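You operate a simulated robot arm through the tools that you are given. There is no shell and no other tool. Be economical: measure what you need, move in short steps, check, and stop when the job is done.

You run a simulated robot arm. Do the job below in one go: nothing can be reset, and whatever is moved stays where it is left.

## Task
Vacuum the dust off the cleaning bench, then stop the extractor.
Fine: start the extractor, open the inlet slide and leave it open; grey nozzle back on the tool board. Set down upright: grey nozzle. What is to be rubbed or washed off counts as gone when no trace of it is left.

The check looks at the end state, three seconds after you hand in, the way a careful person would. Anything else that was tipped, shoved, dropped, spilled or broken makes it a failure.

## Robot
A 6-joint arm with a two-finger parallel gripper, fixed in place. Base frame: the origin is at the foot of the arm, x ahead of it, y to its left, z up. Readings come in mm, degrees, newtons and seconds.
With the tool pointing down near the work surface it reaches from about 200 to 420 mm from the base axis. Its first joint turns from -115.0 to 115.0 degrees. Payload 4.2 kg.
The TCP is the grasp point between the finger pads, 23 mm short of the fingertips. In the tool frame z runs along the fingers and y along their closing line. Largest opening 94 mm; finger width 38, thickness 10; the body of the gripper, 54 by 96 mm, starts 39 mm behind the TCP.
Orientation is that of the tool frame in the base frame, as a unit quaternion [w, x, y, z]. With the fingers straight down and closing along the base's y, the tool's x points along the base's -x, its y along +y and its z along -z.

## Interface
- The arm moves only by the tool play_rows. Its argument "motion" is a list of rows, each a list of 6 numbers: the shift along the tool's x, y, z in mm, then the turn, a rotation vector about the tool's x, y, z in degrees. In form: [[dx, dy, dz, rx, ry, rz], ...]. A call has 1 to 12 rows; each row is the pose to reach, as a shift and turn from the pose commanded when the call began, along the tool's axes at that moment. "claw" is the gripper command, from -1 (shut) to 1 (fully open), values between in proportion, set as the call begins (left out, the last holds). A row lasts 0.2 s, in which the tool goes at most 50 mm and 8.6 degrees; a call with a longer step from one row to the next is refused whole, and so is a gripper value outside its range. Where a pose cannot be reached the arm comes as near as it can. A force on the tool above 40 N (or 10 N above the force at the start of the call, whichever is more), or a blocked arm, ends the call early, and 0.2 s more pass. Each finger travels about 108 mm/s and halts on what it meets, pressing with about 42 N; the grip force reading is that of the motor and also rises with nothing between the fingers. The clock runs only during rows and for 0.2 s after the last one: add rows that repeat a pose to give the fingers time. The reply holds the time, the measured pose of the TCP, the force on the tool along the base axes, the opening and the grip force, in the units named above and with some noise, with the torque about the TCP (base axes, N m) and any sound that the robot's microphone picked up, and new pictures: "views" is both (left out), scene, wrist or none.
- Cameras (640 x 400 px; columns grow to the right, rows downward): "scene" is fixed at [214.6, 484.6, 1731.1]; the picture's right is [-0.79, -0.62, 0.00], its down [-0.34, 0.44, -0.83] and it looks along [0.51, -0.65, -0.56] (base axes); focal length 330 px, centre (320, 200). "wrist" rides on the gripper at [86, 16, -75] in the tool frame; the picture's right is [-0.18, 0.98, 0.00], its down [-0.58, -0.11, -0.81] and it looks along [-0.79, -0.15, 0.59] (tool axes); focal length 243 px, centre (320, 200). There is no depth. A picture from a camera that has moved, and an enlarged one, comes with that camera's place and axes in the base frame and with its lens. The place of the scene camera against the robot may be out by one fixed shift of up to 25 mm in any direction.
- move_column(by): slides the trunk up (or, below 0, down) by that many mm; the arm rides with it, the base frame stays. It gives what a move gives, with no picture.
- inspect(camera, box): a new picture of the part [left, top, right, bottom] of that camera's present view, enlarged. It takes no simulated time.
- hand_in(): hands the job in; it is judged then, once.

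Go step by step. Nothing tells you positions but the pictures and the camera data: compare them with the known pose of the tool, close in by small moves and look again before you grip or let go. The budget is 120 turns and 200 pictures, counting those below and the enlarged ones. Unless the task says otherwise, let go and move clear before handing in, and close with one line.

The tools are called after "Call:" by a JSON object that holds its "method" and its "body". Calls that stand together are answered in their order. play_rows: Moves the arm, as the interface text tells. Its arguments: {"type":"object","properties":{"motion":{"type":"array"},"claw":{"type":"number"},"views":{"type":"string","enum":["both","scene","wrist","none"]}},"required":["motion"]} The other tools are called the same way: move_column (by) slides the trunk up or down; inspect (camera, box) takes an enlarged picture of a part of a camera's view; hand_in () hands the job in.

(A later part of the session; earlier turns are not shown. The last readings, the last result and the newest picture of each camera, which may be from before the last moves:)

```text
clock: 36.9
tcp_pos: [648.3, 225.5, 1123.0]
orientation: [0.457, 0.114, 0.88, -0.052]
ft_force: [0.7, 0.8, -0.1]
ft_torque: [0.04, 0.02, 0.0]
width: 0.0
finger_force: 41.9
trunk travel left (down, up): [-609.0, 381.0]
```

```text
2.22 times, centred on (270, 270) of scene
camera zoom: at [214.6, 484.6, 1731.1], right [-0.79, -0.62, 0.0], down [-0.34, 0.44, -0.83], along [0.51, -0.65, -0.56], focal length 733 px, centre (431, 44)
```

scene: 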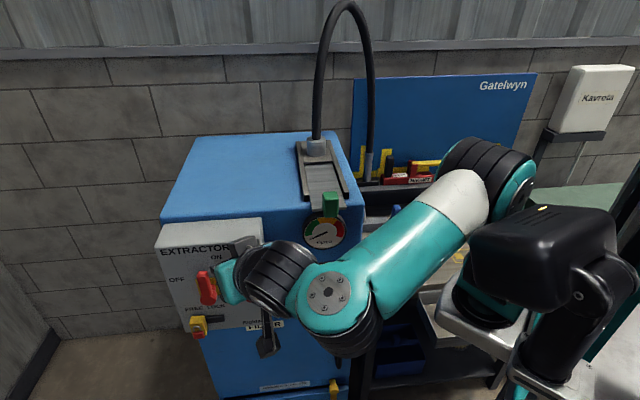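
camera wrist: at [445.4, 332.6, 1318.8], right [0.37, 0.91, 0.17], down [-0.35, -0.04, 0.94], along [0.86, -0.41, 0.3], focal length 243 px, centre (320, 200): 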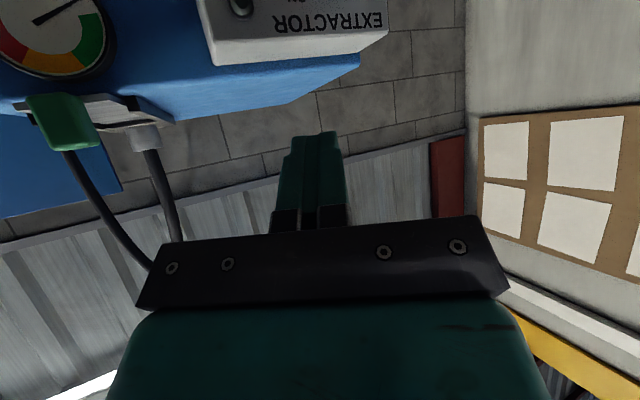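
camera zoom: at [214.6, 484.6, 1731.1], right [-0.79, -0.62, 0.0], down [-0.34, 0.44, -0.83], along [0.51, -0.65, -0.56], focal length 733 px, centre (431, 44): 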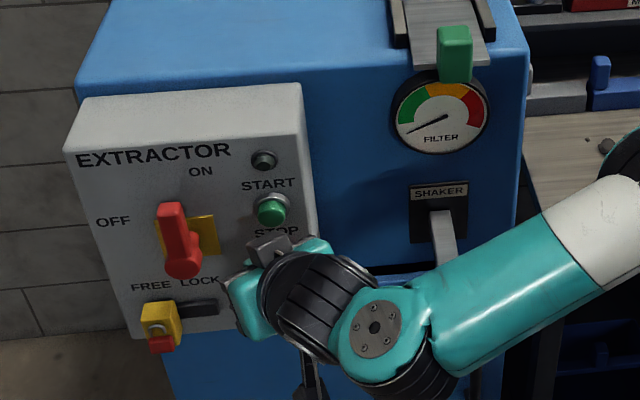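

START confirmed at about (708,159,1116). Advancing 50 mm toward it with a small lateral correction.

Call:
{"method": "play_rows", "body": {"motion": [[-6, -11, 11, 0, 0, 0], [-12, -22, 21, 0, 0, 0], [-17, -33, 32, 0, 0, 0]], "views": "both"}}

```text
clock: 37.7
tcp_pos: [673.5, 184.3, 1119.3]
orientation: [0.457, 0.113, 0.881, -0.051]
ft_force: [0.2, -0.4, 0.3]
ft_torque: [0.0, -0.02, 0.0]
width: 0.0
finger_force: 41.4
trunk travel left (down, up): [-609.0, 381.0]
camera wrist: at [571.0, 225.2, 1091.0], right [0.34, 0.92, 0.16], down [-0.34, -0.04, 0.94], along [0.87, -0.38, 0.3], focal length 243 px, centre (320, 200)
```

scene: 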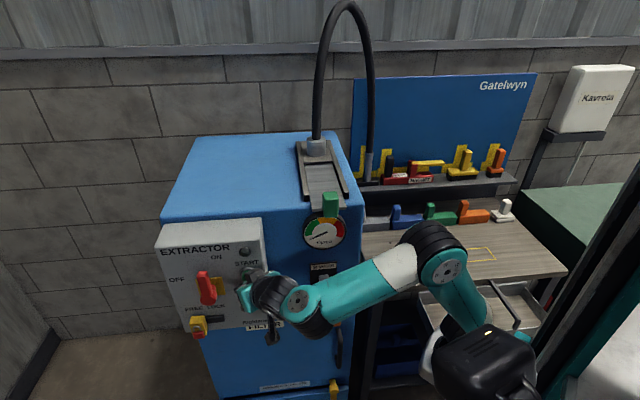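
wrist: 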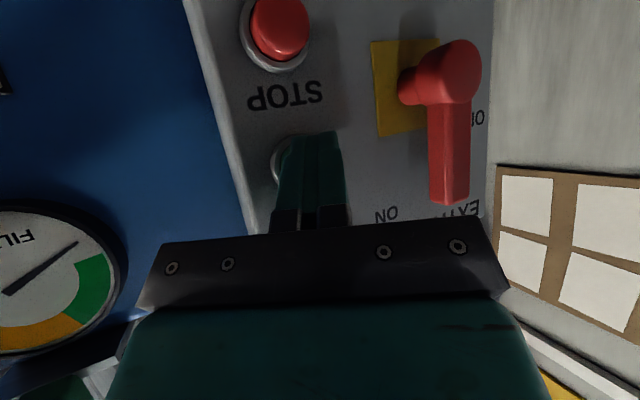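

Fingertips now cover START. Pressing in small steps.

Call:
{"method": "play_rows", "body": {"motion": [[-3.5, -4.5, 5.3, 0, 0, 0], [-6, -7.8, 9.2, 0, 0, 0], [-8, -10, 12, 0, 0, 0], [-10, -12.5, 15, 0, 0, 0], [-12, -15, 18, 0, 0, 0], [-14, -18, 21, 0, 0, 0], [-16, -20, 24, 0, 0, 0]], "views": "both"}}

```text
clock: 38.6
tcp_pos: [681.7, 175.0, 1118.4]
orientation: [0.455, 0.109, 0.882, -0.047]
ft_force: [-30.4, 10.7, 7.6]
ft_torque: [-0.16, -0.26, -0.21]
width: 0.0
finger_force: 41.8
trunk travel left (down, up): [-609.0, 381.0]
heard: click
stopped in row 4: the force on the tool passed its limit at 48 N (the readings are from after the stop); the commanded pose is now the measured one
camera wrist: at [578.0, 216.3, 1091.3], right [0.33, 0.93, 0.17], down [-0.34, -0.05, 0.94], along [0.88, -0.37, 0.3], focal length 243 px, centre (320, 200)
```

scene: 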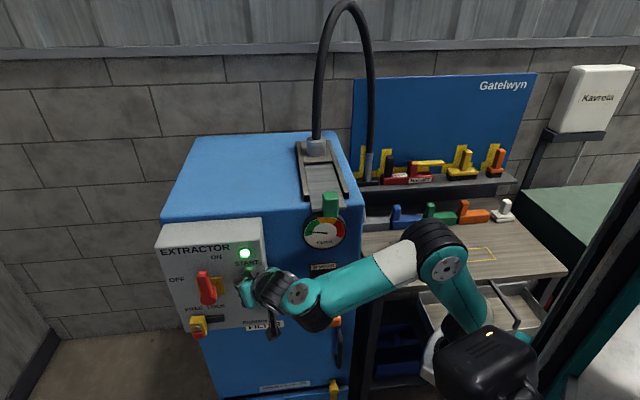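
wrist: 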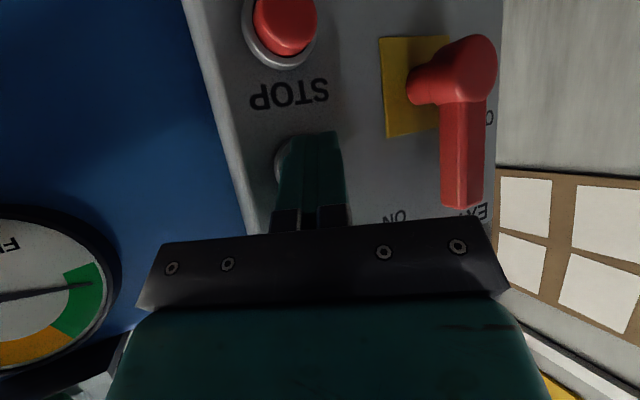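

Click heard and the lamp is lit, so the extractor is running. Backing straight off and raising the trunk to work on the slide.

Call:
{"method": "play_rows", "body": {"motion": [[13, 17, -20, 0, 0, 0], [26, 33, -39, 0, 0, 0], [39, 50, -59, 0, 0, 0]], "views": "none"}}

Call:
{"method": "move_column", "body": {"by": 240}}

Call:
{"method": "play_rows", "body": {"motion": [[0, 0, 0, 0, 8, 0], [0, 0, 0, 0, 16, 0], [0, 0, 0, 0, 24, 0], [0, 0, 0, 0, 32, 0], [0, 0, 0, 0, 40, 0], [0, 0, 0, 0, 48, 0], [0, 0, 0, 0, 55, 0]], "claw": 1, "views": "both"}}

```text
clock: 39.4
tcp_pos: [628.6, 237.5, 1118.4]
orientation: [0.455, 0.112, 0.882, -0.05]
ft_force: [0.2, -0.2, 0.6]
ft_torque: [0.04, 0.0, -0.03]
width: 0.2
finger_force: 41.8
trunk travel left (down, up): [-609.0, 381.0]
```

```text
clock: 41.9
tcp_pos: [628.6, 238.3, 1358.5]
orientation: [0.456, 0.11, 0.882, -0.049]
ft_force: [0.8, -0.1, -0.3]
ft_torque: [-0.03, -0.03, 0.01]
width: 0.0
finger_force: 41.9
trunk travel left (down, up): [-849.0, 141.0]
```

```text
clock: 43.5
tcp_pos: [628.5, 238.5, 1360.1]
orientation: [-0.004, 0.122, 0.993, 0.006]
ft_force: [-1.2, -0.5, 0.4]
ft_torque: [-0.02, -0.05, 0.0]
width: 94.2
finger_force: 0.1
trunk travel left (down, up): [-849.0, 141.0]
camera wrist: at [549.1, 272.0, 1434.2], right [0.42, 0.91, 0.01], down [0.54, -0.26, 0.8], along [0.73, -0.33, -0.6], focal length 243 px, centre (320, 200)
```

scene: 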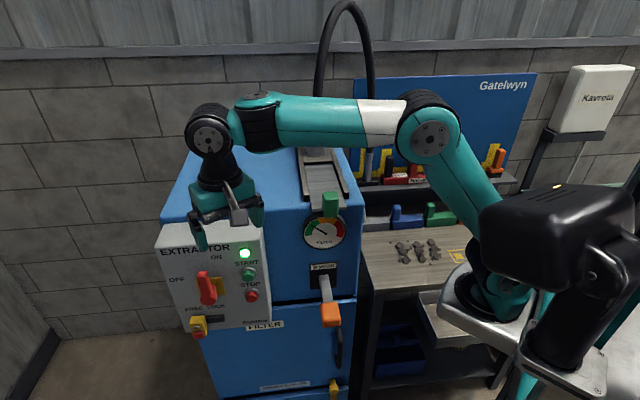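
wrist: 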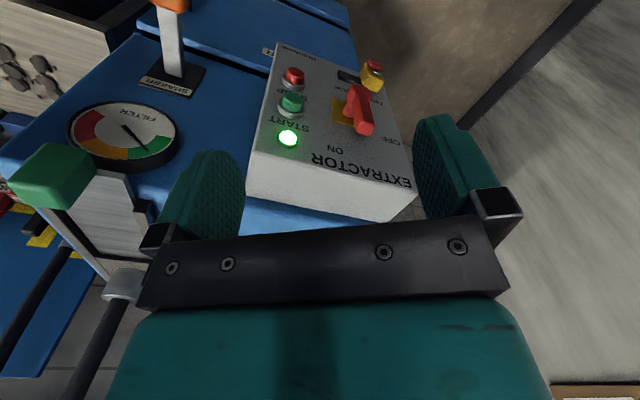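

Next I'll move to a spot just in front of and above the green knob, yawing to line up with the slide.

Call:
{"method": "play_rows", "body": {"motion": [[-3, -40, -7, 0, 0, 6], [-6, -80, -14, 0, 0, 12], [-8, -120, -21, 0, 0, 18], [-11, -160, -28, 0, 0, 24], [-14, -200, -35, 0, 0, 30], [-16, -241, -40, 0, 0, 35]], "views": "both"}}

```text
clock: 44.9
tcp_pos: [585.7, 0.0, 1394.3]
orientation: [-0.006, 0.415, 0.91, 0.006]
ft_force: [0.3, 0.9, -0.8]
ft_torque: [-0.01, -0.02, 0.01]
width: 94.0
finger_force: 0.1
trunk travel left (down, up): [-849.0, 141.0]
camera wrist: at [541.3, 73.1, 1470.5], right [0.86, 0.51, 0.0], down [0.3, -0.52, 0.8], along [0.4, -0.69, -0.6], focal length 243 px, centre (320, 200)
```

scene: 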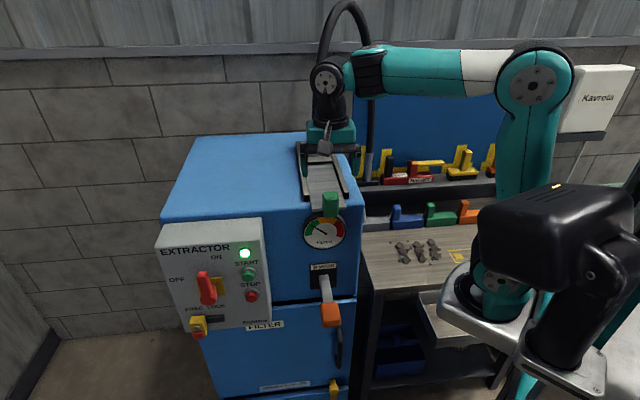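
wrist: 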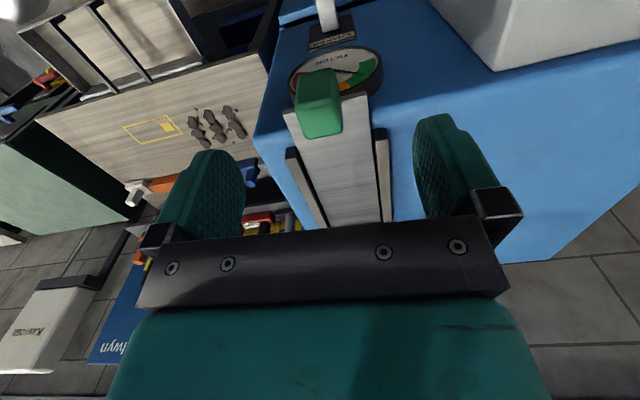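

Call:
{"method": "inspect", "body": {"camera": "wrist", "box": [240, 30, 440, 230]}}

Call:
{"method": "inspect", "body": {"camera": "scene", "box": [280, 130, 380, 260]}}

```text
2.00 times, centred on (340, 130) of wrist
camera zoom: at [541.3, 73.1, 1470.5], right [0.86, 0.51, 0.0], down [0.3, -0.52, 0.8], along [0.4, -0.69, -0.6], focal length 485 px, centre (280, 340)
```

zoom: 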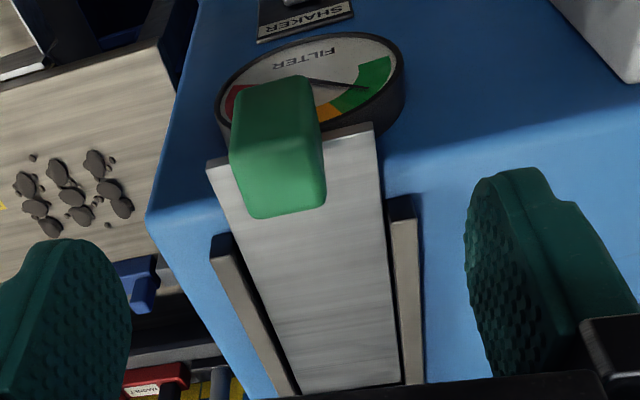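

```text
3.08 times, centred on (330, 195) of scene
camera zoom: at [214.6, 484.6, 1731.1], right [-0.79, -0.62, 0.0], down [-0.34, 0.44, -0.83], along [0.51, -0.65, -0.56], focal length 1015 px, centre (289, 215)
```

zoom: 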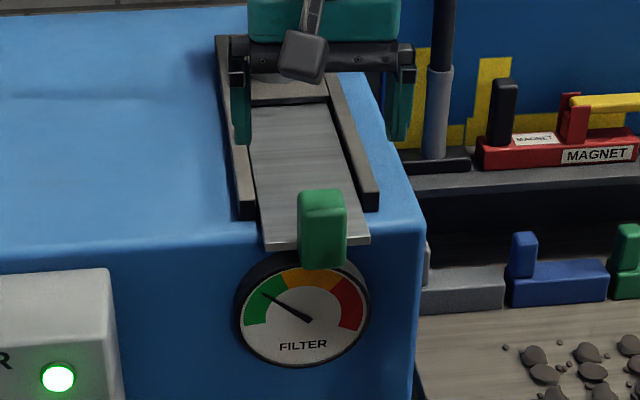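

Knob top centre is about (608,-48,1278), on the outer end of the slide plate, and the gauge is still in the green. I'll move above it, keeping the tips clear, and check.

Call:
{"method": "play_rows", "body": {"motion": [[-24, -7, 10, 0, 0, 0], [-47, -14, 20, 0, 0, 0], [-47, -14, 50, 0, 0, 0], [-47, -14, 74, 0, 0, 0]], "views": "both"}}

Call:
{"method": "inspect", "body": {"camera": "scene", "box": [270, 110, 390, 250]}}

```text
clock: 45.9
tcp_pos: [606.5, -43.2, 1318.0]
orientation: [-0.006, 0.413, 0.911, 0.006]
ft_force: [-0.4, 0.1, 0.4]
ft_torque: [0.0, -0.01, 0.01]
width: 93.9
finger_force: 0.1
trunk travel left (down, up): [-849.0, 141.0]
camera wrist: at [562.8, 29.8, 1394.6], right [0.86, 0.51, 0.0], down [0.3, -0.52, 0.8], along [0.41, -0.68, -0.6], focal length 243 px, centre (320, 200)
```

scene: 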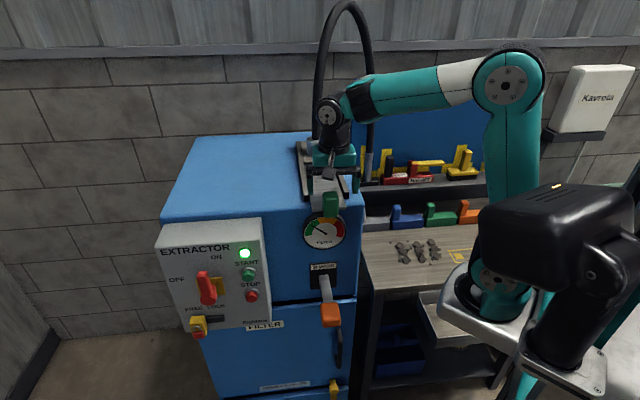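
wrist: 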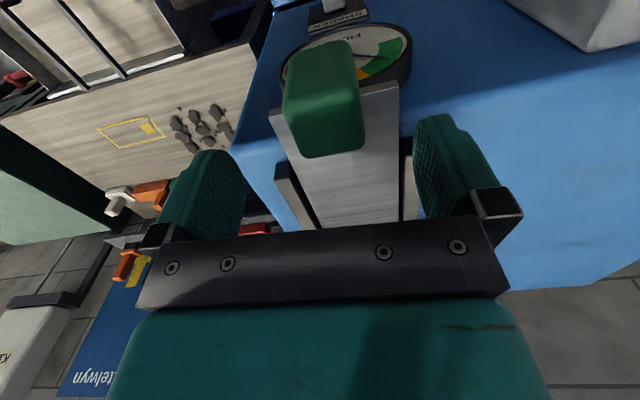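

```text
2.86 times, centred on (330, 180) of scene
camera zoom: at [214.6, 484.6, 1731.1], right [-0.79, -0.62, 0.0], down [-0.34, 0.44, -0.83], along [0.51, -0.65, -0.56], focal length 943 px, centre (291, 257)
```

zoom: 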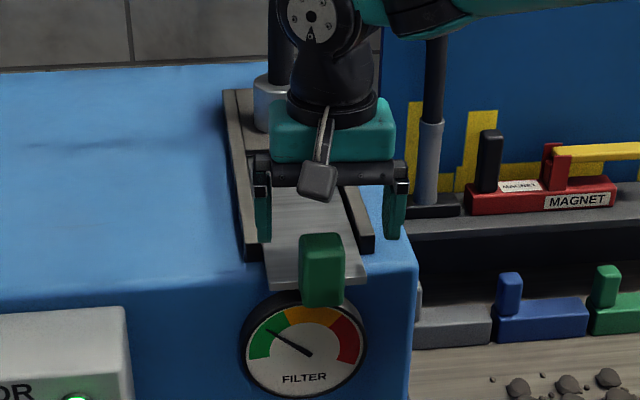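

The knob is centred between the fingers. Descending 38 mm around it with the force watched.

Call:
{"method": "play_rows", "body": {"motion": [[0, 0, 12, 0, 0, 0], [0, 0, 24, 0, 0, 0], [0, 0, 32, 0, 0, 0], [0, 0, 38, 0, 0, 0]], "views": "both"}}

Call:
{"method": "inspect", "body": {"camera": "scene", "box": [290, 130, 370, 240]}}

```text
clock: 46.9
tcp_pos: [606.1, -42.4, 1280.2]
orientation: [-0.006, 0.414, 0.91, 0.006]
ft_force: [-0.6, 0.1, 0.2]
ft_torque: [0.03, -0.02, -0.01]
width: 94.0
finger_force: 0.1
trunk travel left (down, up): [-849.0, 141.0]
camera wrist: at [562.9, 30.6, 1356.7], right [0.86, 0.51, 0.0], down [0.3, -0.52, 0.8], along [0.41, -0.69, -0.6], focal length 243 px, centre (320, 200)
```

scene: 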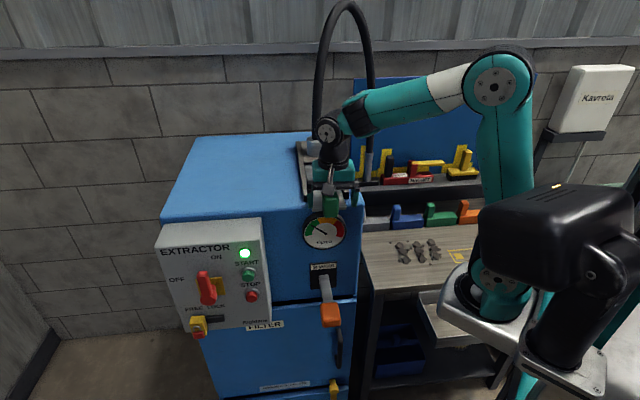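
wrist: 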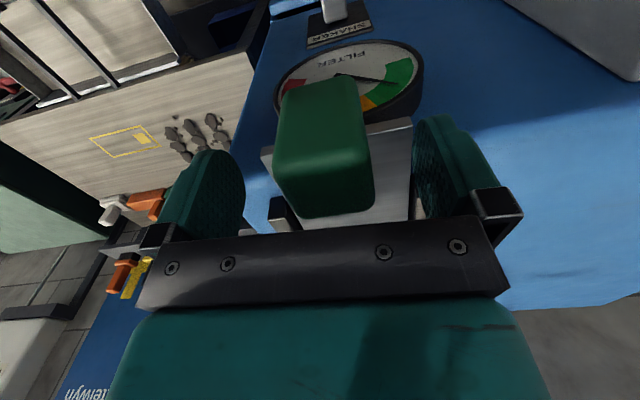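

```text
3.64 times, centred on (330, 185) of scene
camera zoom: at [214.6, 484.6, 1731.1], right [-0.79, -0.62, 0.0], down [-0.34, 0.44, -0.83], along [0.51, -0.65, -0.56], focal length 1200 px, centre (284, 254)
```

zoom: 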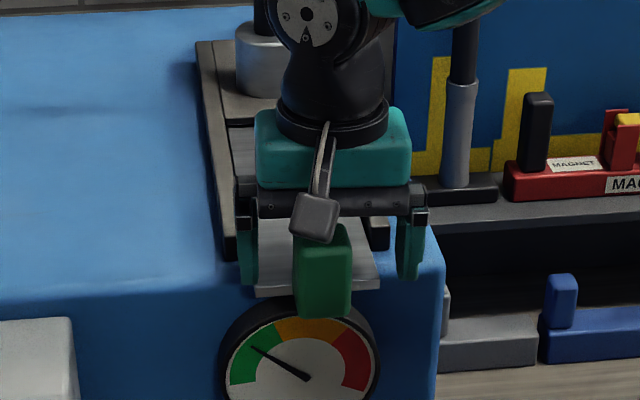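

The knob sits between the finger pads. Closing the gripper on it.

Call:
{"method": "play_rows", "body": {"motion": [[0, 0, 0, 0, 0, 0], [0, 0, 0, 0, 0, 0], [0, 0, 0, 0, 0, 0]], "claw": -1, "views": "wrist"}}

```text
clock: 47.6
tcp_pos: [610.2, -38.1, 1280.6]
orientation: [-0.002, 0.407, 0.913, 0.011]
ft_force: [21.5, 24.2, -8.3]
ft_torque: [-0.74, 1.39, 1.14]
width: 37.6
finger_force: 44.8
trunk travel left (down, up): [-849.0, 141.0]
stopped in row 3: the force on the tool passed its limit at 42 N (the readings are from after the stop); the commanded pose is now the measured one
camera wrist: at [564.9, 33.8, 1356.6], right [0.85, 0.52, 0.01], down [0.3, -0.52, 0.8], along [0.42, -0.68, -0.6], focal length 243 px, centre (320, 200)
```

wrist: 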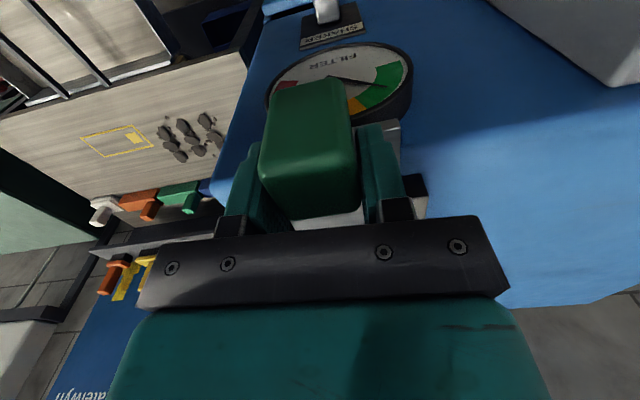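

Gripped (38 mm wide) with some side load. I'll ease toward the load direction, then pull outward gently.

Call:
{"method": "play_rows", "body": {"motion": [[0, 3, 0, 0, 0, 0], [0, 6, 0, 0, 0, 0], [0, 6, 0, 0, 0, 0]], "views": "none"}}

Call:
{"method": "play_rows", "body": {"motion": [[4, 0, 0, 0, 0, 0], [8, 0, 0, 0, 0, 0], [14, 0, 0, 0, 0, 0], [20, 0, 0, 0, 0, 0]], "views": "both"}}

```text
clock: 48.4
tcp_pos: [609.8, -39.0, 1280.7]
orientation: [-0.005, 0.413, 0.911, 0.007]
ft_force: [-7.5, -8.3, -5.8]
ft_torque: [-1.68, 0.72, 1.34]
width: 37.4
finger_force: 45.0
trunk travel left (down, up): [-849.0, 141.0]
```

```text
clock: 49.6
tcp_pos: [595.1, -22.9, 1280.6]
orientation: [-0.008, 0.411, 0.912, 0.006]
ft_force: [-12.2, -10.5, 0.4]
ft_torque: [-1.66, -0.19, 1.2]
width: 37.1
finger_force: 44.7
trunk travel left (down, up): [-849.0, 141.0]
stopped in row 4: the force on the tool passed its limit at 40 N (the readings are from after the stop); the commanded pose is now the measured one
camera wrist: at [551.3, 49.9, 1356.9], right [0.86, 0.51, 0.0], down [0.31, -0.52, 0.79], along [0.41, -0.68, -0.61], focal length 243 px, centre (320, 200)
```

scene: 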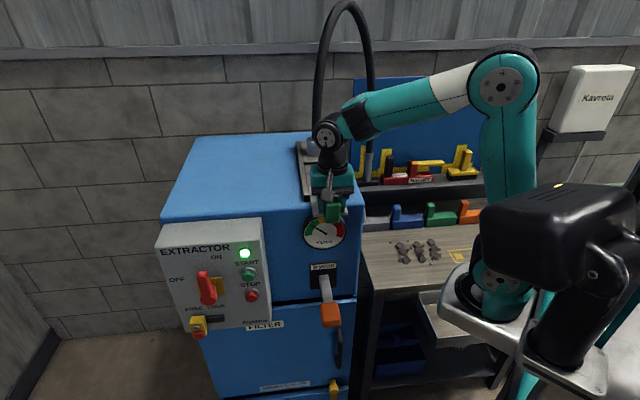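
wrist: 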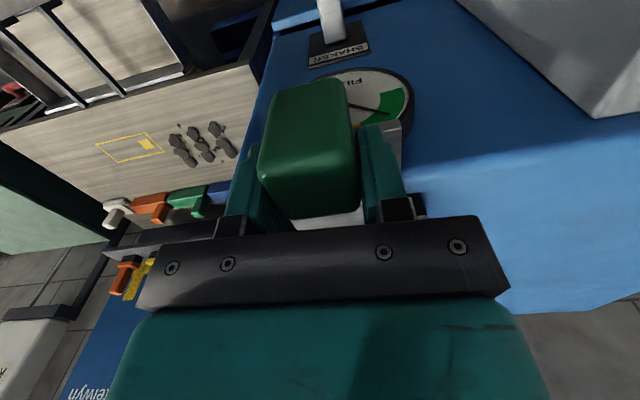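

The slide moved about 22 mm with the knob. I'll continue pulling, easing out the lateral load.

Call:
{"method": "play_rows", "body": {"motion": [[0, -2, 0, 0, 0, 0], [5, -2.5, 0, 0, 0, 0], [10, -3, 0, 0, 0, 0], [15, -3.5, 0, 0, 0, 0], [20, -4, 0, 0, 0, 0], [25, -4, 0, 0, 0, 0], [30, -4, 0, 0, 0, 0]], "views": "scene"}}

```text
clock: 51.2
tcp_pos: [574.1, -1.4, 1280.8]
orientation: [-0.005, 0.411, 0.911, 0.008]
ft_force: [12.0, 10.9, 0.7]
ft_torque: [-0.19, 1.8, 0.75]
width: 37.3
finger_force: 44.7
trunk travel left (down, up): [-849.0, 141.0]
```

scene: 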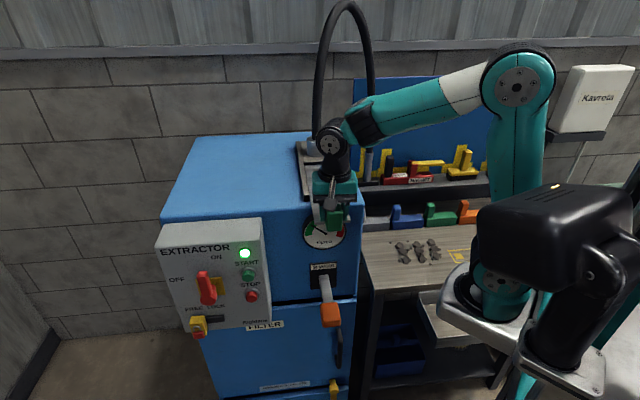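

It's sliding freely. Continuing outward.

Call:
{"method": "play_rows", "body": {"motion": [[5, 2, 0, 0, 0, 0], [10, 2, 0, 0, 0, 0], [15, 2, 0, 0, 0, 0], [20, 2, 0, 0, 0, 0], [25, 2, 0, 0, 0, 0], [30, 2, 0, 0, 0, 0], [35, 2, 0, 0, 0, 0], [40, 2, 0, 0, 0, 0]], "views": "both"}}

```text
clock: 52.3
tcp_pos: [560.1, 10.4, 1282.0]
orientation: [-0.004, 0.419, 0.908, 0.005]
ft_force: [6.7, -31.1, 6.2]
ft_torque: [-1.3, 0.81, 1.22]
width: 38.0
finger_force: 44.9
trunk travel left (down, up): [-849.0, 141.0]
stopped in row 5: the force on the tool passed its limit at 42 N (the readings are from after the stop); the commanded pose is now the measured one
camera wrist: at [518.0, 85.0, 1356.3], right [0.87, 0.5, 0.0], down [0.3, -0.52, 0.8], along [0.4, -0.69, -0.6], focal length 243 px, centre (320, 200)
```

scene: 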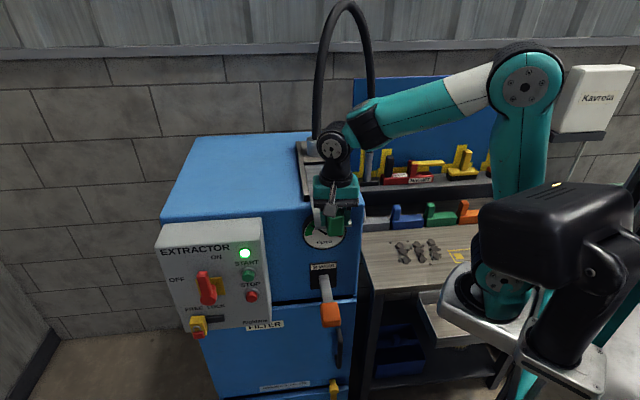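
wrist: 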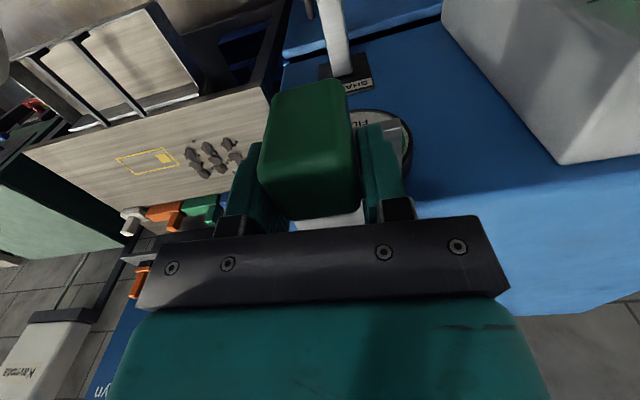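

Total travel is about 70 mm and the resistance now looks like an end stop. One more gentle pull to confirm.

Call:
{"method": "play_rows", "body": {"motion": [[-2, 0, 0, 0, 0, 0], [0, 0, 0, 0, 0, 0], [3, 0, 0, 0, 0, 0], [6, 0, 0, 0, 0, 0]], "views": "none"}}

Call:
{"method": "play_rows", "body": {"motion": [[-1, 0, 0, 0, 0, 0], [-2, 0, 0, 0, 0, 0], [-2, 0, 0, 0, 0, 0], [-2, 0, 0, 0, 0, 0]], "claw": 1, "views": "none"}}

Call:
{"method": "play_rows", "body": {"motion": [[0, 0, -25, 0, 0, 0], [0, 0, -50, 0, 0, 0], [0, 0, -85, 0, 0, 0], [30, 0, -110, 0, 0, 0]], "views": "both"}}

```text
clock: 53.2
tcp_pos: [559.3, 12.1, 1280.1]
orientation: [-0.002, 0.419, 0.908, 0.003]
ft_force: [6.0, -25.6, 5.6]
ft_torque: [-1.25, 0.33, 1.29]
width: 38.2
finger_force: 45.5
trunk travel left (down, up): [-849.0, 141.0]
stopped in row 4: the force on the tool passed its limit at 60 N (the readings are from after the stop); the commanded pose is now the measured one
```

```text
clock: 54.2
tcp_pos: [560.1, 13.4, 1281.3]
orientation: [-0.004, 0.418, 0.908, 0.005]
ft_force: [0.1, 0.0, 0.1]
ft_torque: [0.04, -0.01, 0.01]
width: 93.9
finger_force: 0.1
trunk travel left (down, up): [-849.0, 141.0]
```

```text
clock: 55.2
tcp_pos: [541.5, 37.5, 1392.9]
orientation: [-0.003, 0.418, 0.909, 0.005]
ft_force: [0.4, -0.3, -0.3]
ft_torque: [0.02, 0.01, 0.01]
width: 94.0
finger_force: 0.0
trunk travel left (down, up): [-849.0, 141.0]
camera wrist: at [498.4, 111.0, 1467.4], right [0.87, 0.5, 0.0], down [0.3, -0.52, 0.8], along [0.4, -0.69, -0.6], focal length 243 px, centre (320, 200)
```

scene: 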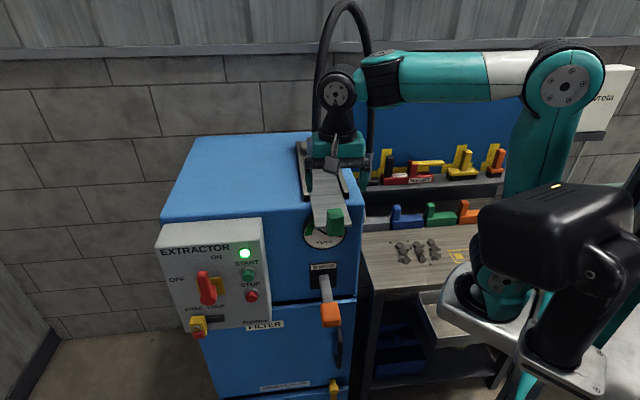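
wrist: 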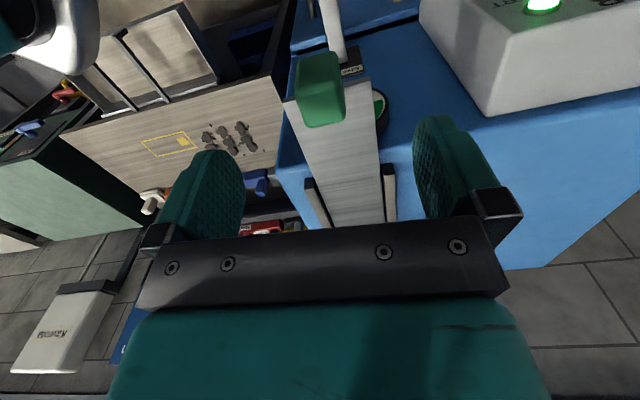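

The slide is open to its stop and the gauge reads fine. Next I'll swing the hand over the bench, away from the slide, before reorienting for the nozzle.

Call:
{"method": "play_rows", "body": {"motion": [[-23, -37, 0, 0, 0, 0], [-46, -74, 0, 0, 0, 0], [-69, -111, 0, 0, 0, 0], [-92, -148, 10, 0, 0, 0], [-115, -185, 30, 0, 0, 0], [-138, -222, 60, 0, 0, 0], [-159, -256, 90, 0, 0, 0]], "views": "none"}}

Call:
{"method": "play_rows", "body": {"motion": [[0, 0, 0, 0, 0, 8], [0, 0, 0, 0, 0, 16], [0, 0, 0, 0, 0, 24], [0, 0, 0, 0, 0, 32], [0, 0, 0, 0, 0, 40], [0, 0, 0, 0, 0, 48], [0, 0, 0, 0, 0, 56], [0, 0, 0, 0, 0, 64], [0, 0, 0, 0, 0, 72], [0, 0, 0, 0, 0, 80], [0, 0, 0, 0, 0, 88]], "views": "both"}}

```text
refused: row 6 steps farther than a row can; nothing moved
```

```text
clock: 57.6
tcp_pos: [540.7, 35.7, 1389.9]
orientation: [-0.005, 0.932, 0.363, 0.001]
ft_force: [-0.6, -1.0, -0.6]
ft_torque: [-0.01, 0.01, 0.01]
width: 93.7
finger_force: 0.0
trunk travel left (down, up): [-849.0, 141.0]
camera wrist: at [616.2, 80.1, 1464.2], right [0.53, -0.85, -0.01], down [-0.5, -0.32, 0.8], along [-0.69, -0.42, -0.59], focal length 243 px, centre (320, 200)
```

scene: 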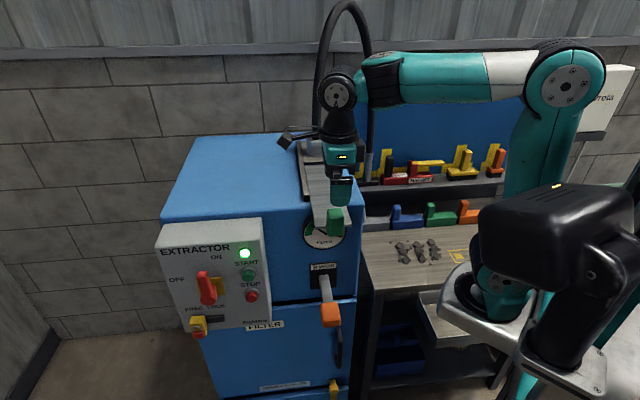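
wrist: 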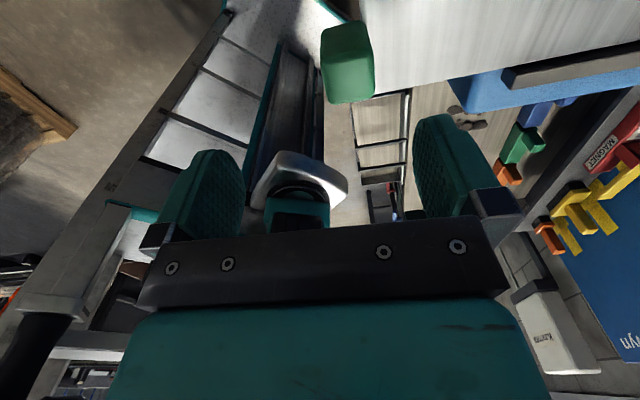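

The yaw works in that direction. Continuing the turn while moving over the bench, keeping high until past the slide knob.

Call:
{"method": "play_rows", "body": {"motion": [[-24, 14, 0, 0, 0, 8], [-48, 28, 0, 0, 0, 16], [-72, 41, 0, 0, 0, 24], [-96, 55, 0, 0, 0, 32], [-120, 69, 0, 0, 0, 40], [-144, 83, 10, 0, 0, 48], [-168, 97, 25, 0, 0, 56], [-192, 110, 40, 0, 0, 64], [-216, 124, 55, 0, 0, 72], [-240, 138, 70, 0, 0, 80], [-261, 150, 90, 0, 0, 87]], "views": "both"}}

```text
clock: 60.0
tcp_pos: [397.7, -309.4, 1310.3]
orientation: [-0.002, 0.927, -0.375, -0.005]
ft_force: [0.7, -0.3, 0.2]
ft_torque: [0.02, -0.05, 0.01]
width: 94.0
finger_force: 0.0
out of reach, approached as far as the arm can: row 4, 5, 6, 7, 8, 9, 10, 11
trunk travel left (down, up): [-849.0, 141.0]
camera wrist: at [449.1, -383.5, 1384.3], right [-0.81, -0.58, 0.0], down [-0.34, 0.48, 0.81], along [-0.47, 0.66, -0.58], focal length 243 px, centre (320, 200)
```

scene: 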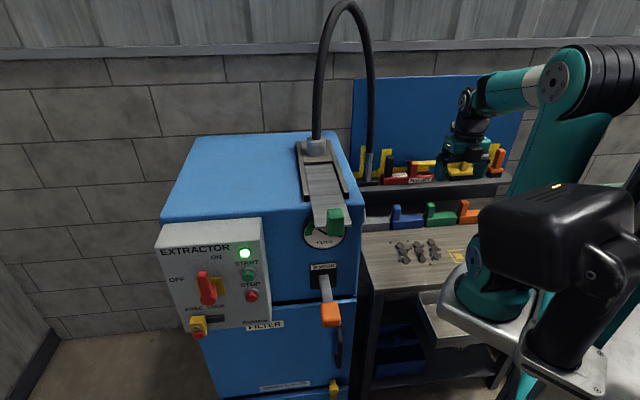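
wrist: 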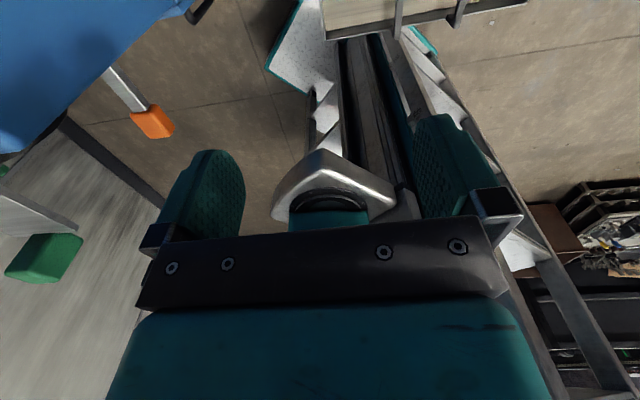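

The hand is now over the bench, turned so the camera will end up on top. I'll push outward toward the tool board while pitching to near-horizontal.

Call:
{"method": "play_rows", "body": {"motion": [[40, -16, 4, 0, 0, 0], [80, -32, 8, 0, 0, 0], [110, -45, 10, 0, 8, 0], [140, -57, 12, 0, 16, 0], [165, -67, 14, 0, 24, 0], [185, -75, 16, 0, 32, 0], [201, -82, 20, 0, 40, 0], [201, -82, 20, 0, 48, 0], [201, -82, 20, 0, 56, 0], [201, -82, 20, 0, 64, 0], [201, -82, 20, 0, 72, 0]], "views": "both"}}

```text
clock: 62.4
tcp_pos: [557.7, -436.7, 1276.6]
orientation: [0.213, 0.753, -0.297, 0.547]
ft_force: [0.5, 0.0, -0.3]
ft_torque: [0.02, 0.01, -0.01]
width: 93.8
finger_force: 0.0
out of reach, approached as far as the arm can: row 1, 2, 3, 4, 5, 6, 7, 8, 9, 10, 11
trunk travel left (down, up): [-849.0, 141.0]
camera wrist: at [515.2, -420.2, 1382.1], right [-0.71, -0.68, -0.18], down [-0.62, 0.73, -0.3], along [0.33, -0.1, -0.94], focal length 243 px, centre (320, 200)
```

scene: 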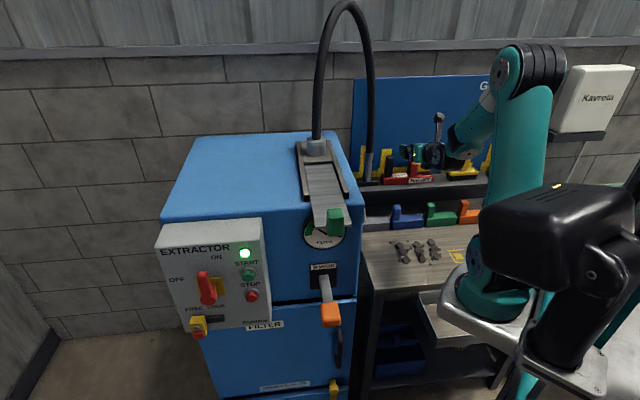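
wrist: 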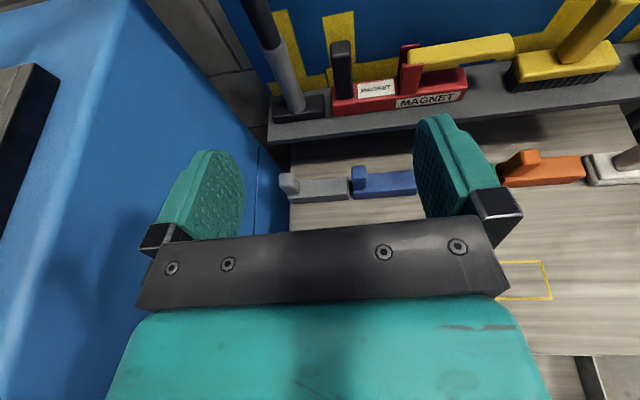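

Great view of the nozzle (foot, grey tube, hose) from above. I'll enlarge it and compare with the scene camera.

Call:
{"method": "inspect", "body": {"camera": "wrist", "box": [220, 0, 480, 160]}}

Call:
{"method": "inspect", "body": {"camera": "scene", "box": [340, 130, 440, 200]}}

```text
2.46 times, centred on (350, 80) of wrist
camera zoom: at [515.2, -420.2, 1382.1], right [-0.71, -0.68, -0.18], down [-0.62, 0.73, -0.3], along [0.33, -0.1, -0.94], focal length 597 px, centre (246, 495)
```

zoom: 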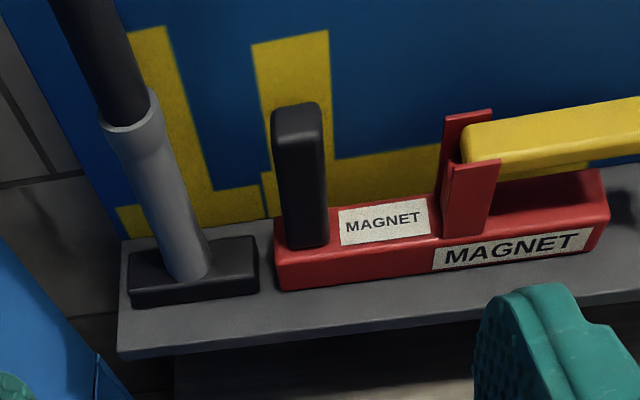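

```text
5.71 times, centred on (390, 165) of scene
camera zoom: at [214.6, 484.6, 1731.1], right [-0.79, -0.62, 0.0], down [-0.34, 0.44, -0.83], along [0.51, -0.65, -0.56], focal length 1886 px, centre (-80, 400)
```

zoom: 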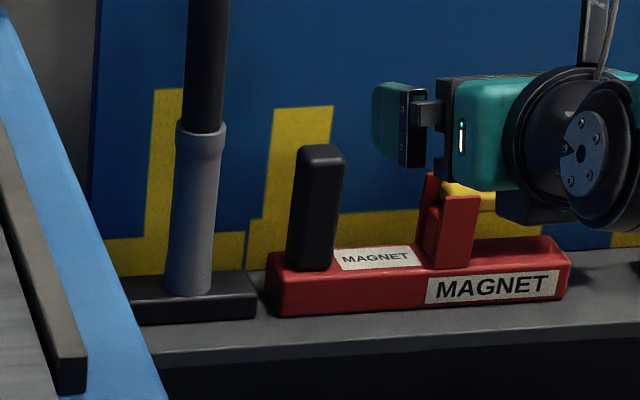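

Triangulated: the grey tube stands at about (777,-548), running from z≈1044 (foot) to 1162 (hose). I'll narrow the opening, lower the trunk 100 mm, and move to a point in front of it.

Call:
{"method": "move_column", "body": {"by": -100}}

Call:
{"method": "play_rows", "body": {"motion": [[-4, -13, 28, 0, 0, 0], [-8, -26, 56, 0, 0, 0], [-12, -40, 85, 0, 0, 0], [-16, -54, 115, 0, 0, 0], [-21, -68, 144, 0, 0, 0]], "claw": 0.15, "views": "both"}}

```text
clock: 63.7
tcp_pos: [557.9, -435.3, 1176.1]
orientation: [0.213, 0.754, -0.298, 0.546]
ft_force: [-0.7, 0.3, -0.1]
ft_torque: [0.03, 0.02, 0.02]
width: 94.1
finger_force: 0.0
trunk travel left (down, up): [-749.0, 241.0]
```

```text
clock: 64.9
tcp_pos: [656.4, -513.0, 1106.7]
orientation: [0.205, 0.759, -0.279, 0.551]
ft_force: [-0.3, -0.4, 0.3]
ft_torque: [0.02, 0.0, 0.02]
width: 53.9
finger_force: 0.2
out of reach, approached as far as the arm can: row 1, 2, 3, 4, 5
trunk travel left (down, up): [-749.0, 241.0]
camera wrist: at [614.1, -497.7, 1211.2], right [-0.68, -0.71, -0.17], down [-0.65, 0.7, -0.31], along [0.34, -0.1, -0.94], focal length 243 px, centre (320, 200)
```

scene: 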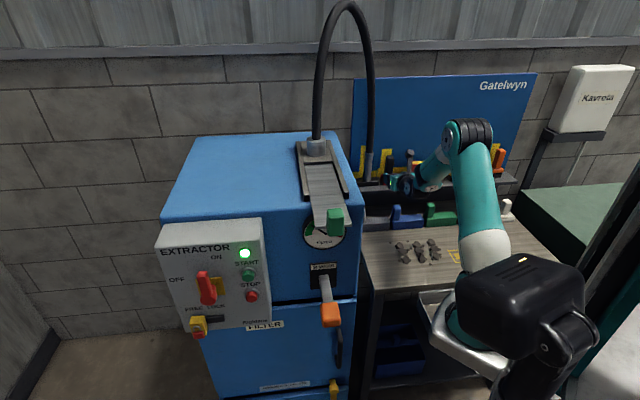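
wrist: 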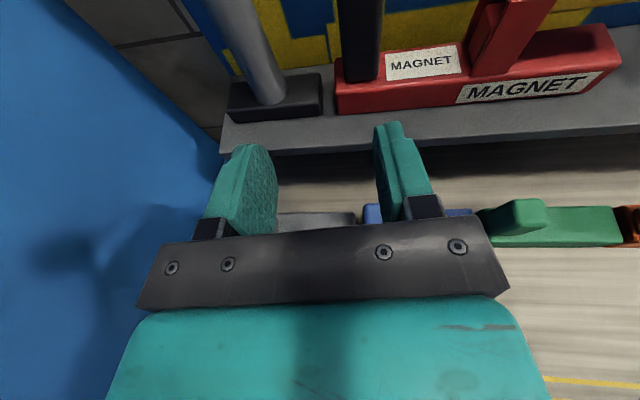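

The wrist roll seems to be at its limit, which pulls the hand to the right. A round tube can be gripped from any azimuth, so I'll yaw the approach about 16° left and recentre.

Call:
{"method": "play_rows", "body": {"motion": [[0, 0, 0, 7.6, 0, -2.5], [4, -9, 8, 15.2, 0, -4.9], [9, -19, 16, 15.2, 0, -4.9], [13, -28, 24, 15.2, 0, -4.9]], "views": "wrist"}}

```text
clock: 65.9
tcp_pos: [696.4, -505.9, 1109.1]
orientation: [0.134, 0.788, -0.19, 0.571]
ft_force: [0.3, 0.4, 0.9]
ft_torque: [0.01, -0.01, 0.0]
width: 54.3
finger_force: 0.1
trunk travel left (down, up): [-749.0, 241.0]
camera wrist: at [650.0, -503.3, 1214.0], right [-0.5, -0.85, -0.18], down [-0.8, 0.53, -0.3], along [0.35, 0.0, -0.94], focal length 243 px, centre (320, 200)
```

wrist: 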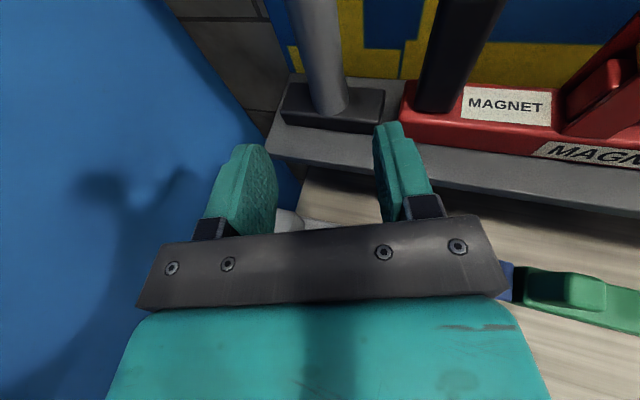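

No limit now, and the tube is lined up, 95 mm ahead. Advancing in two stages.

Call:
{"method": "play_rows", "body": {"motion": [[7, 0, 20, 0, 0, 0], [14, 1, 40, 0, 0, 0], [19, 1, 54, 0, 0, 0]], "views": "both"}}

```text
clock: 66.7
tcp_pos: [747.6, -533.3, 1110.6]
orientation: [0.133, 0.788, -0.19, 0.57]
ft_force: [0.2, 0.3, 0.1]
ft_torque: [-0.01, -0.03, 0.0]
width: 53.9
finger_force: 0.0
trunk travel left (down, up): [-749.0, 241.0]
camera wrist: at [702.0, -529.2, 1215.3], right [-0.5, -0.85, -0.18], down [-0.8, 0.53, -0.3], along [0.35, 0.0, -0.94], focal length 243 px, centre (320, 200)
```

scene: 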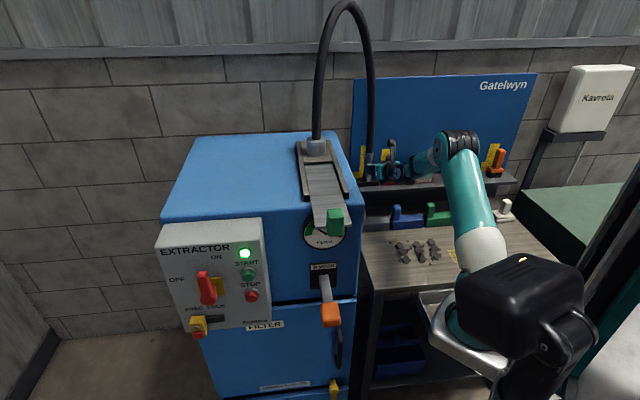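
wrist: 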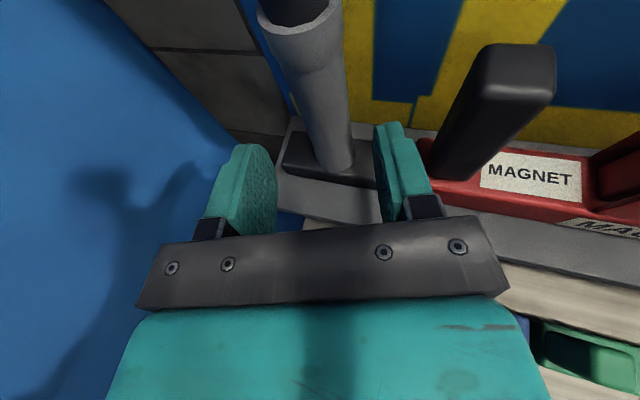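

Tube is about 40 mm ahead and 4 mm right. Finishing the approach.

Call:
{"method": "play_rows", "body": {"motion": [[3, 4, 10, 0, 0, 0], [7, 4, 22, 0, 0, 0], [12, 4, 37, 0, 0, 0]], "views": "wrist"}}

```text
clock: 67.5
tcp_pos: [780.2, -553.3, 1109.1]
orientation: [0.134, 0.788, -0.19, 0.57]
ft_force: [-0.2, -0.8, 0.8]
ft_torque: [0.0, -0.01, -0.01]
width: 54.2
finger_force: 0.1
trunk travel left (down, up): [-749.0, 241.0]
camera wrist: at [734.4, -549.0, 1215.0], right [-0.5, -0.85, -0.18], down [-0.8, 0.53, -0.3], along [0.35, 0.0, -0.94], focal length 243 px, centre (320, 200)
```

wrist: 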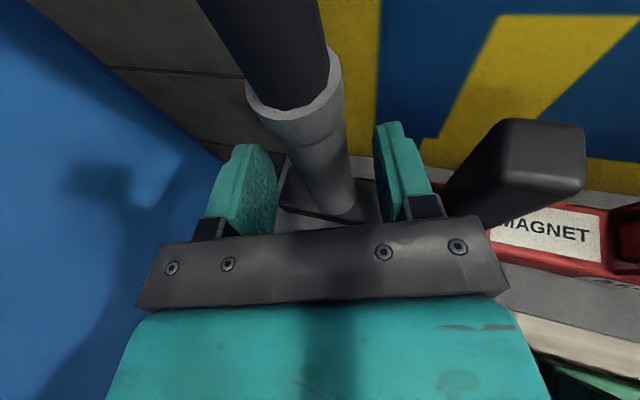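

The tube is between the pads. Closing on it.

Call:
{"method": "play_rows", "body": {"motion": [[0, 0, 0, 0, 0, 0], [0, 0, 0, 0, 0, 0], [0, 0, 0, 0, 0, 0]], "claw": -1, "views": "wrist"}}

```text
clock: 68.3
tcp_pos: [781.3, -552.1, 1109.6]
orientation: [0.134, 0.788, -0.19, 0.571]
ft_force: [0.4, 0.5, 0.6]
ft_torque: [-0.06, -0.05, 0.02]
width: 34.3
finger_force: 41.9
trunk travel left (down, up): [-749.0, 241.0]
camera wrist: at [734.4, -549.0, 1215.0], right [-0.5, -0.85, -0.18], down [-0.8, 0.53, -0.3], along [0.35, 0.0, -0.94], focal length 243 px, centre (320, 200)
```

wrist: 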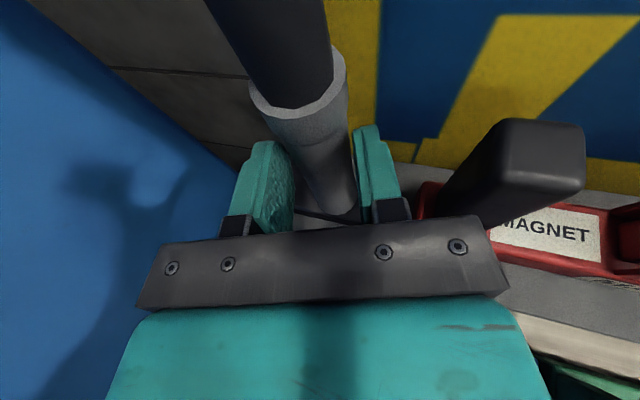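

Gripped at 34 mm width. Lifting straight up 30 mm.

Call:
{"method": "play_rows", "body": {"motion": [[7, 0, -2.5, 0, 0, 0], [15, 0, -5, 0, 0, 0], [22, 0, -7, 0, 0, 0], [29, 0, -9.5, 0, 0, 0]], "views": "both"}}

Call:
{"method": "inspect", "body": {"camera": "scene", "box": [330, 120, 450, 210]}}

```text
clock: 69.3
tcp_pos: [780.1, -553.2, 1138.7]
orientation: [0.134, 0.788, -0.191, 0.57]
ft_force: [0.6, 0.5, -1.9]
ft_torque: [0.01, 0.04, 0.02]
width: 34.2
finger_force: 41.9
trunk travel left (down, up): [-749.0, 241.0]
camera wrist: at [734.5, -549.3, 1244.3], right [-0.5, -0.85, -0.18], down [-0.8, 0.53, -0.3], along [0.35, 0.0, -0.94], focal length 243 px, centre (320, 200)
```

scene: 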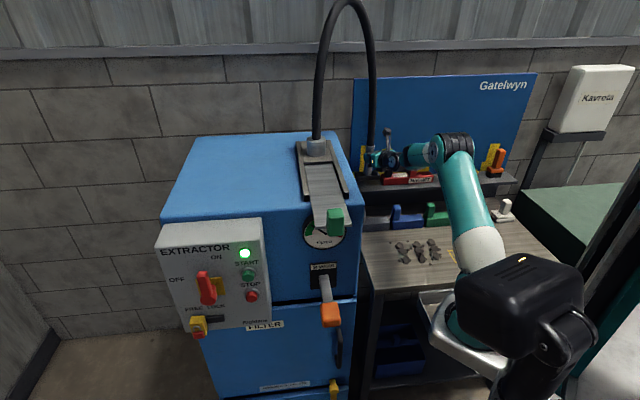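
wrist: 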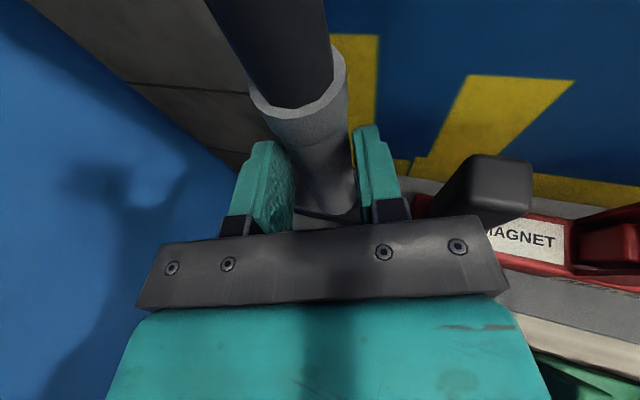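

```text
4.44 times, centred on (390, 165) of scene
camera zoom: at [214.6, 484.6, 1731.1], right [-0.79, -0.62, 0.0], down [-0.34, 0.44, -0.83], along [0.51, -0.65, -0.56], focal length 1467 px, centre (9, 356)
```

zoom: 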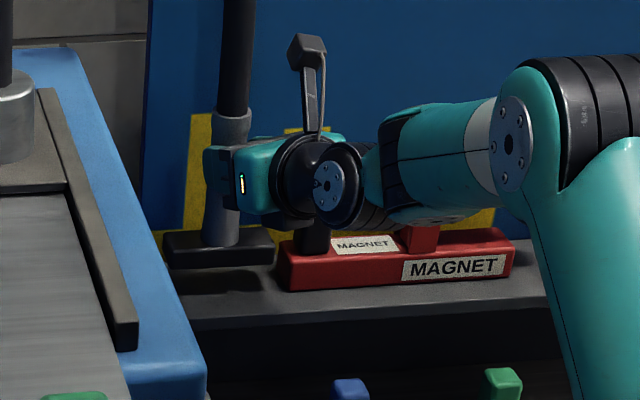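

The nozzle is off the shelf and upright in the grip. I'll back it straight out along the shelf normal, past the magnet.

Call:
{"method": "play_rows", "body": {"motion": [[-9, -11, -26, 0, 0, 0], [-17, -22, -53, 0, 0, 0], [-26, -33, -79, 0, 0, 0], [-35, -45, -106, 0, 0, 0]], "views": "both"}}

```text
clock: 70.3
tcp_pos: [699.4, -463.9, 1140.2]
orientation: [0.134, 0.788, -0.19, 0.57]
ft_force: [0.5, 0.0, -2.0]
ft_torque: [0.0, 0.0, 0.02]
width: 34.5
finger_force: 42.3
trunk travel left (down, up): [-749.0, 241.0]
camera wrist: at [653.5, -460.9, 1245.0], right [-0.5, -0.85, -0.18], down [-0.8, 0.53, -0.3], along [0.35, 0.0, -0.94], focal length 243 px, centre (320, 200)
```

scene: 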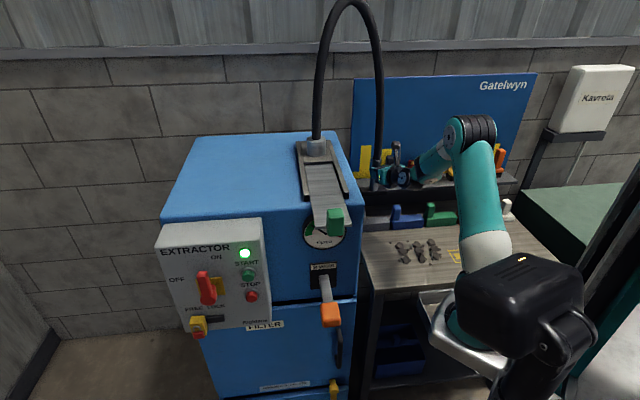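
wrist: 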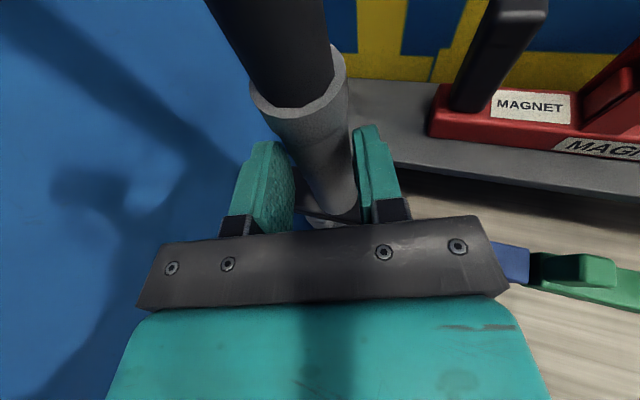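

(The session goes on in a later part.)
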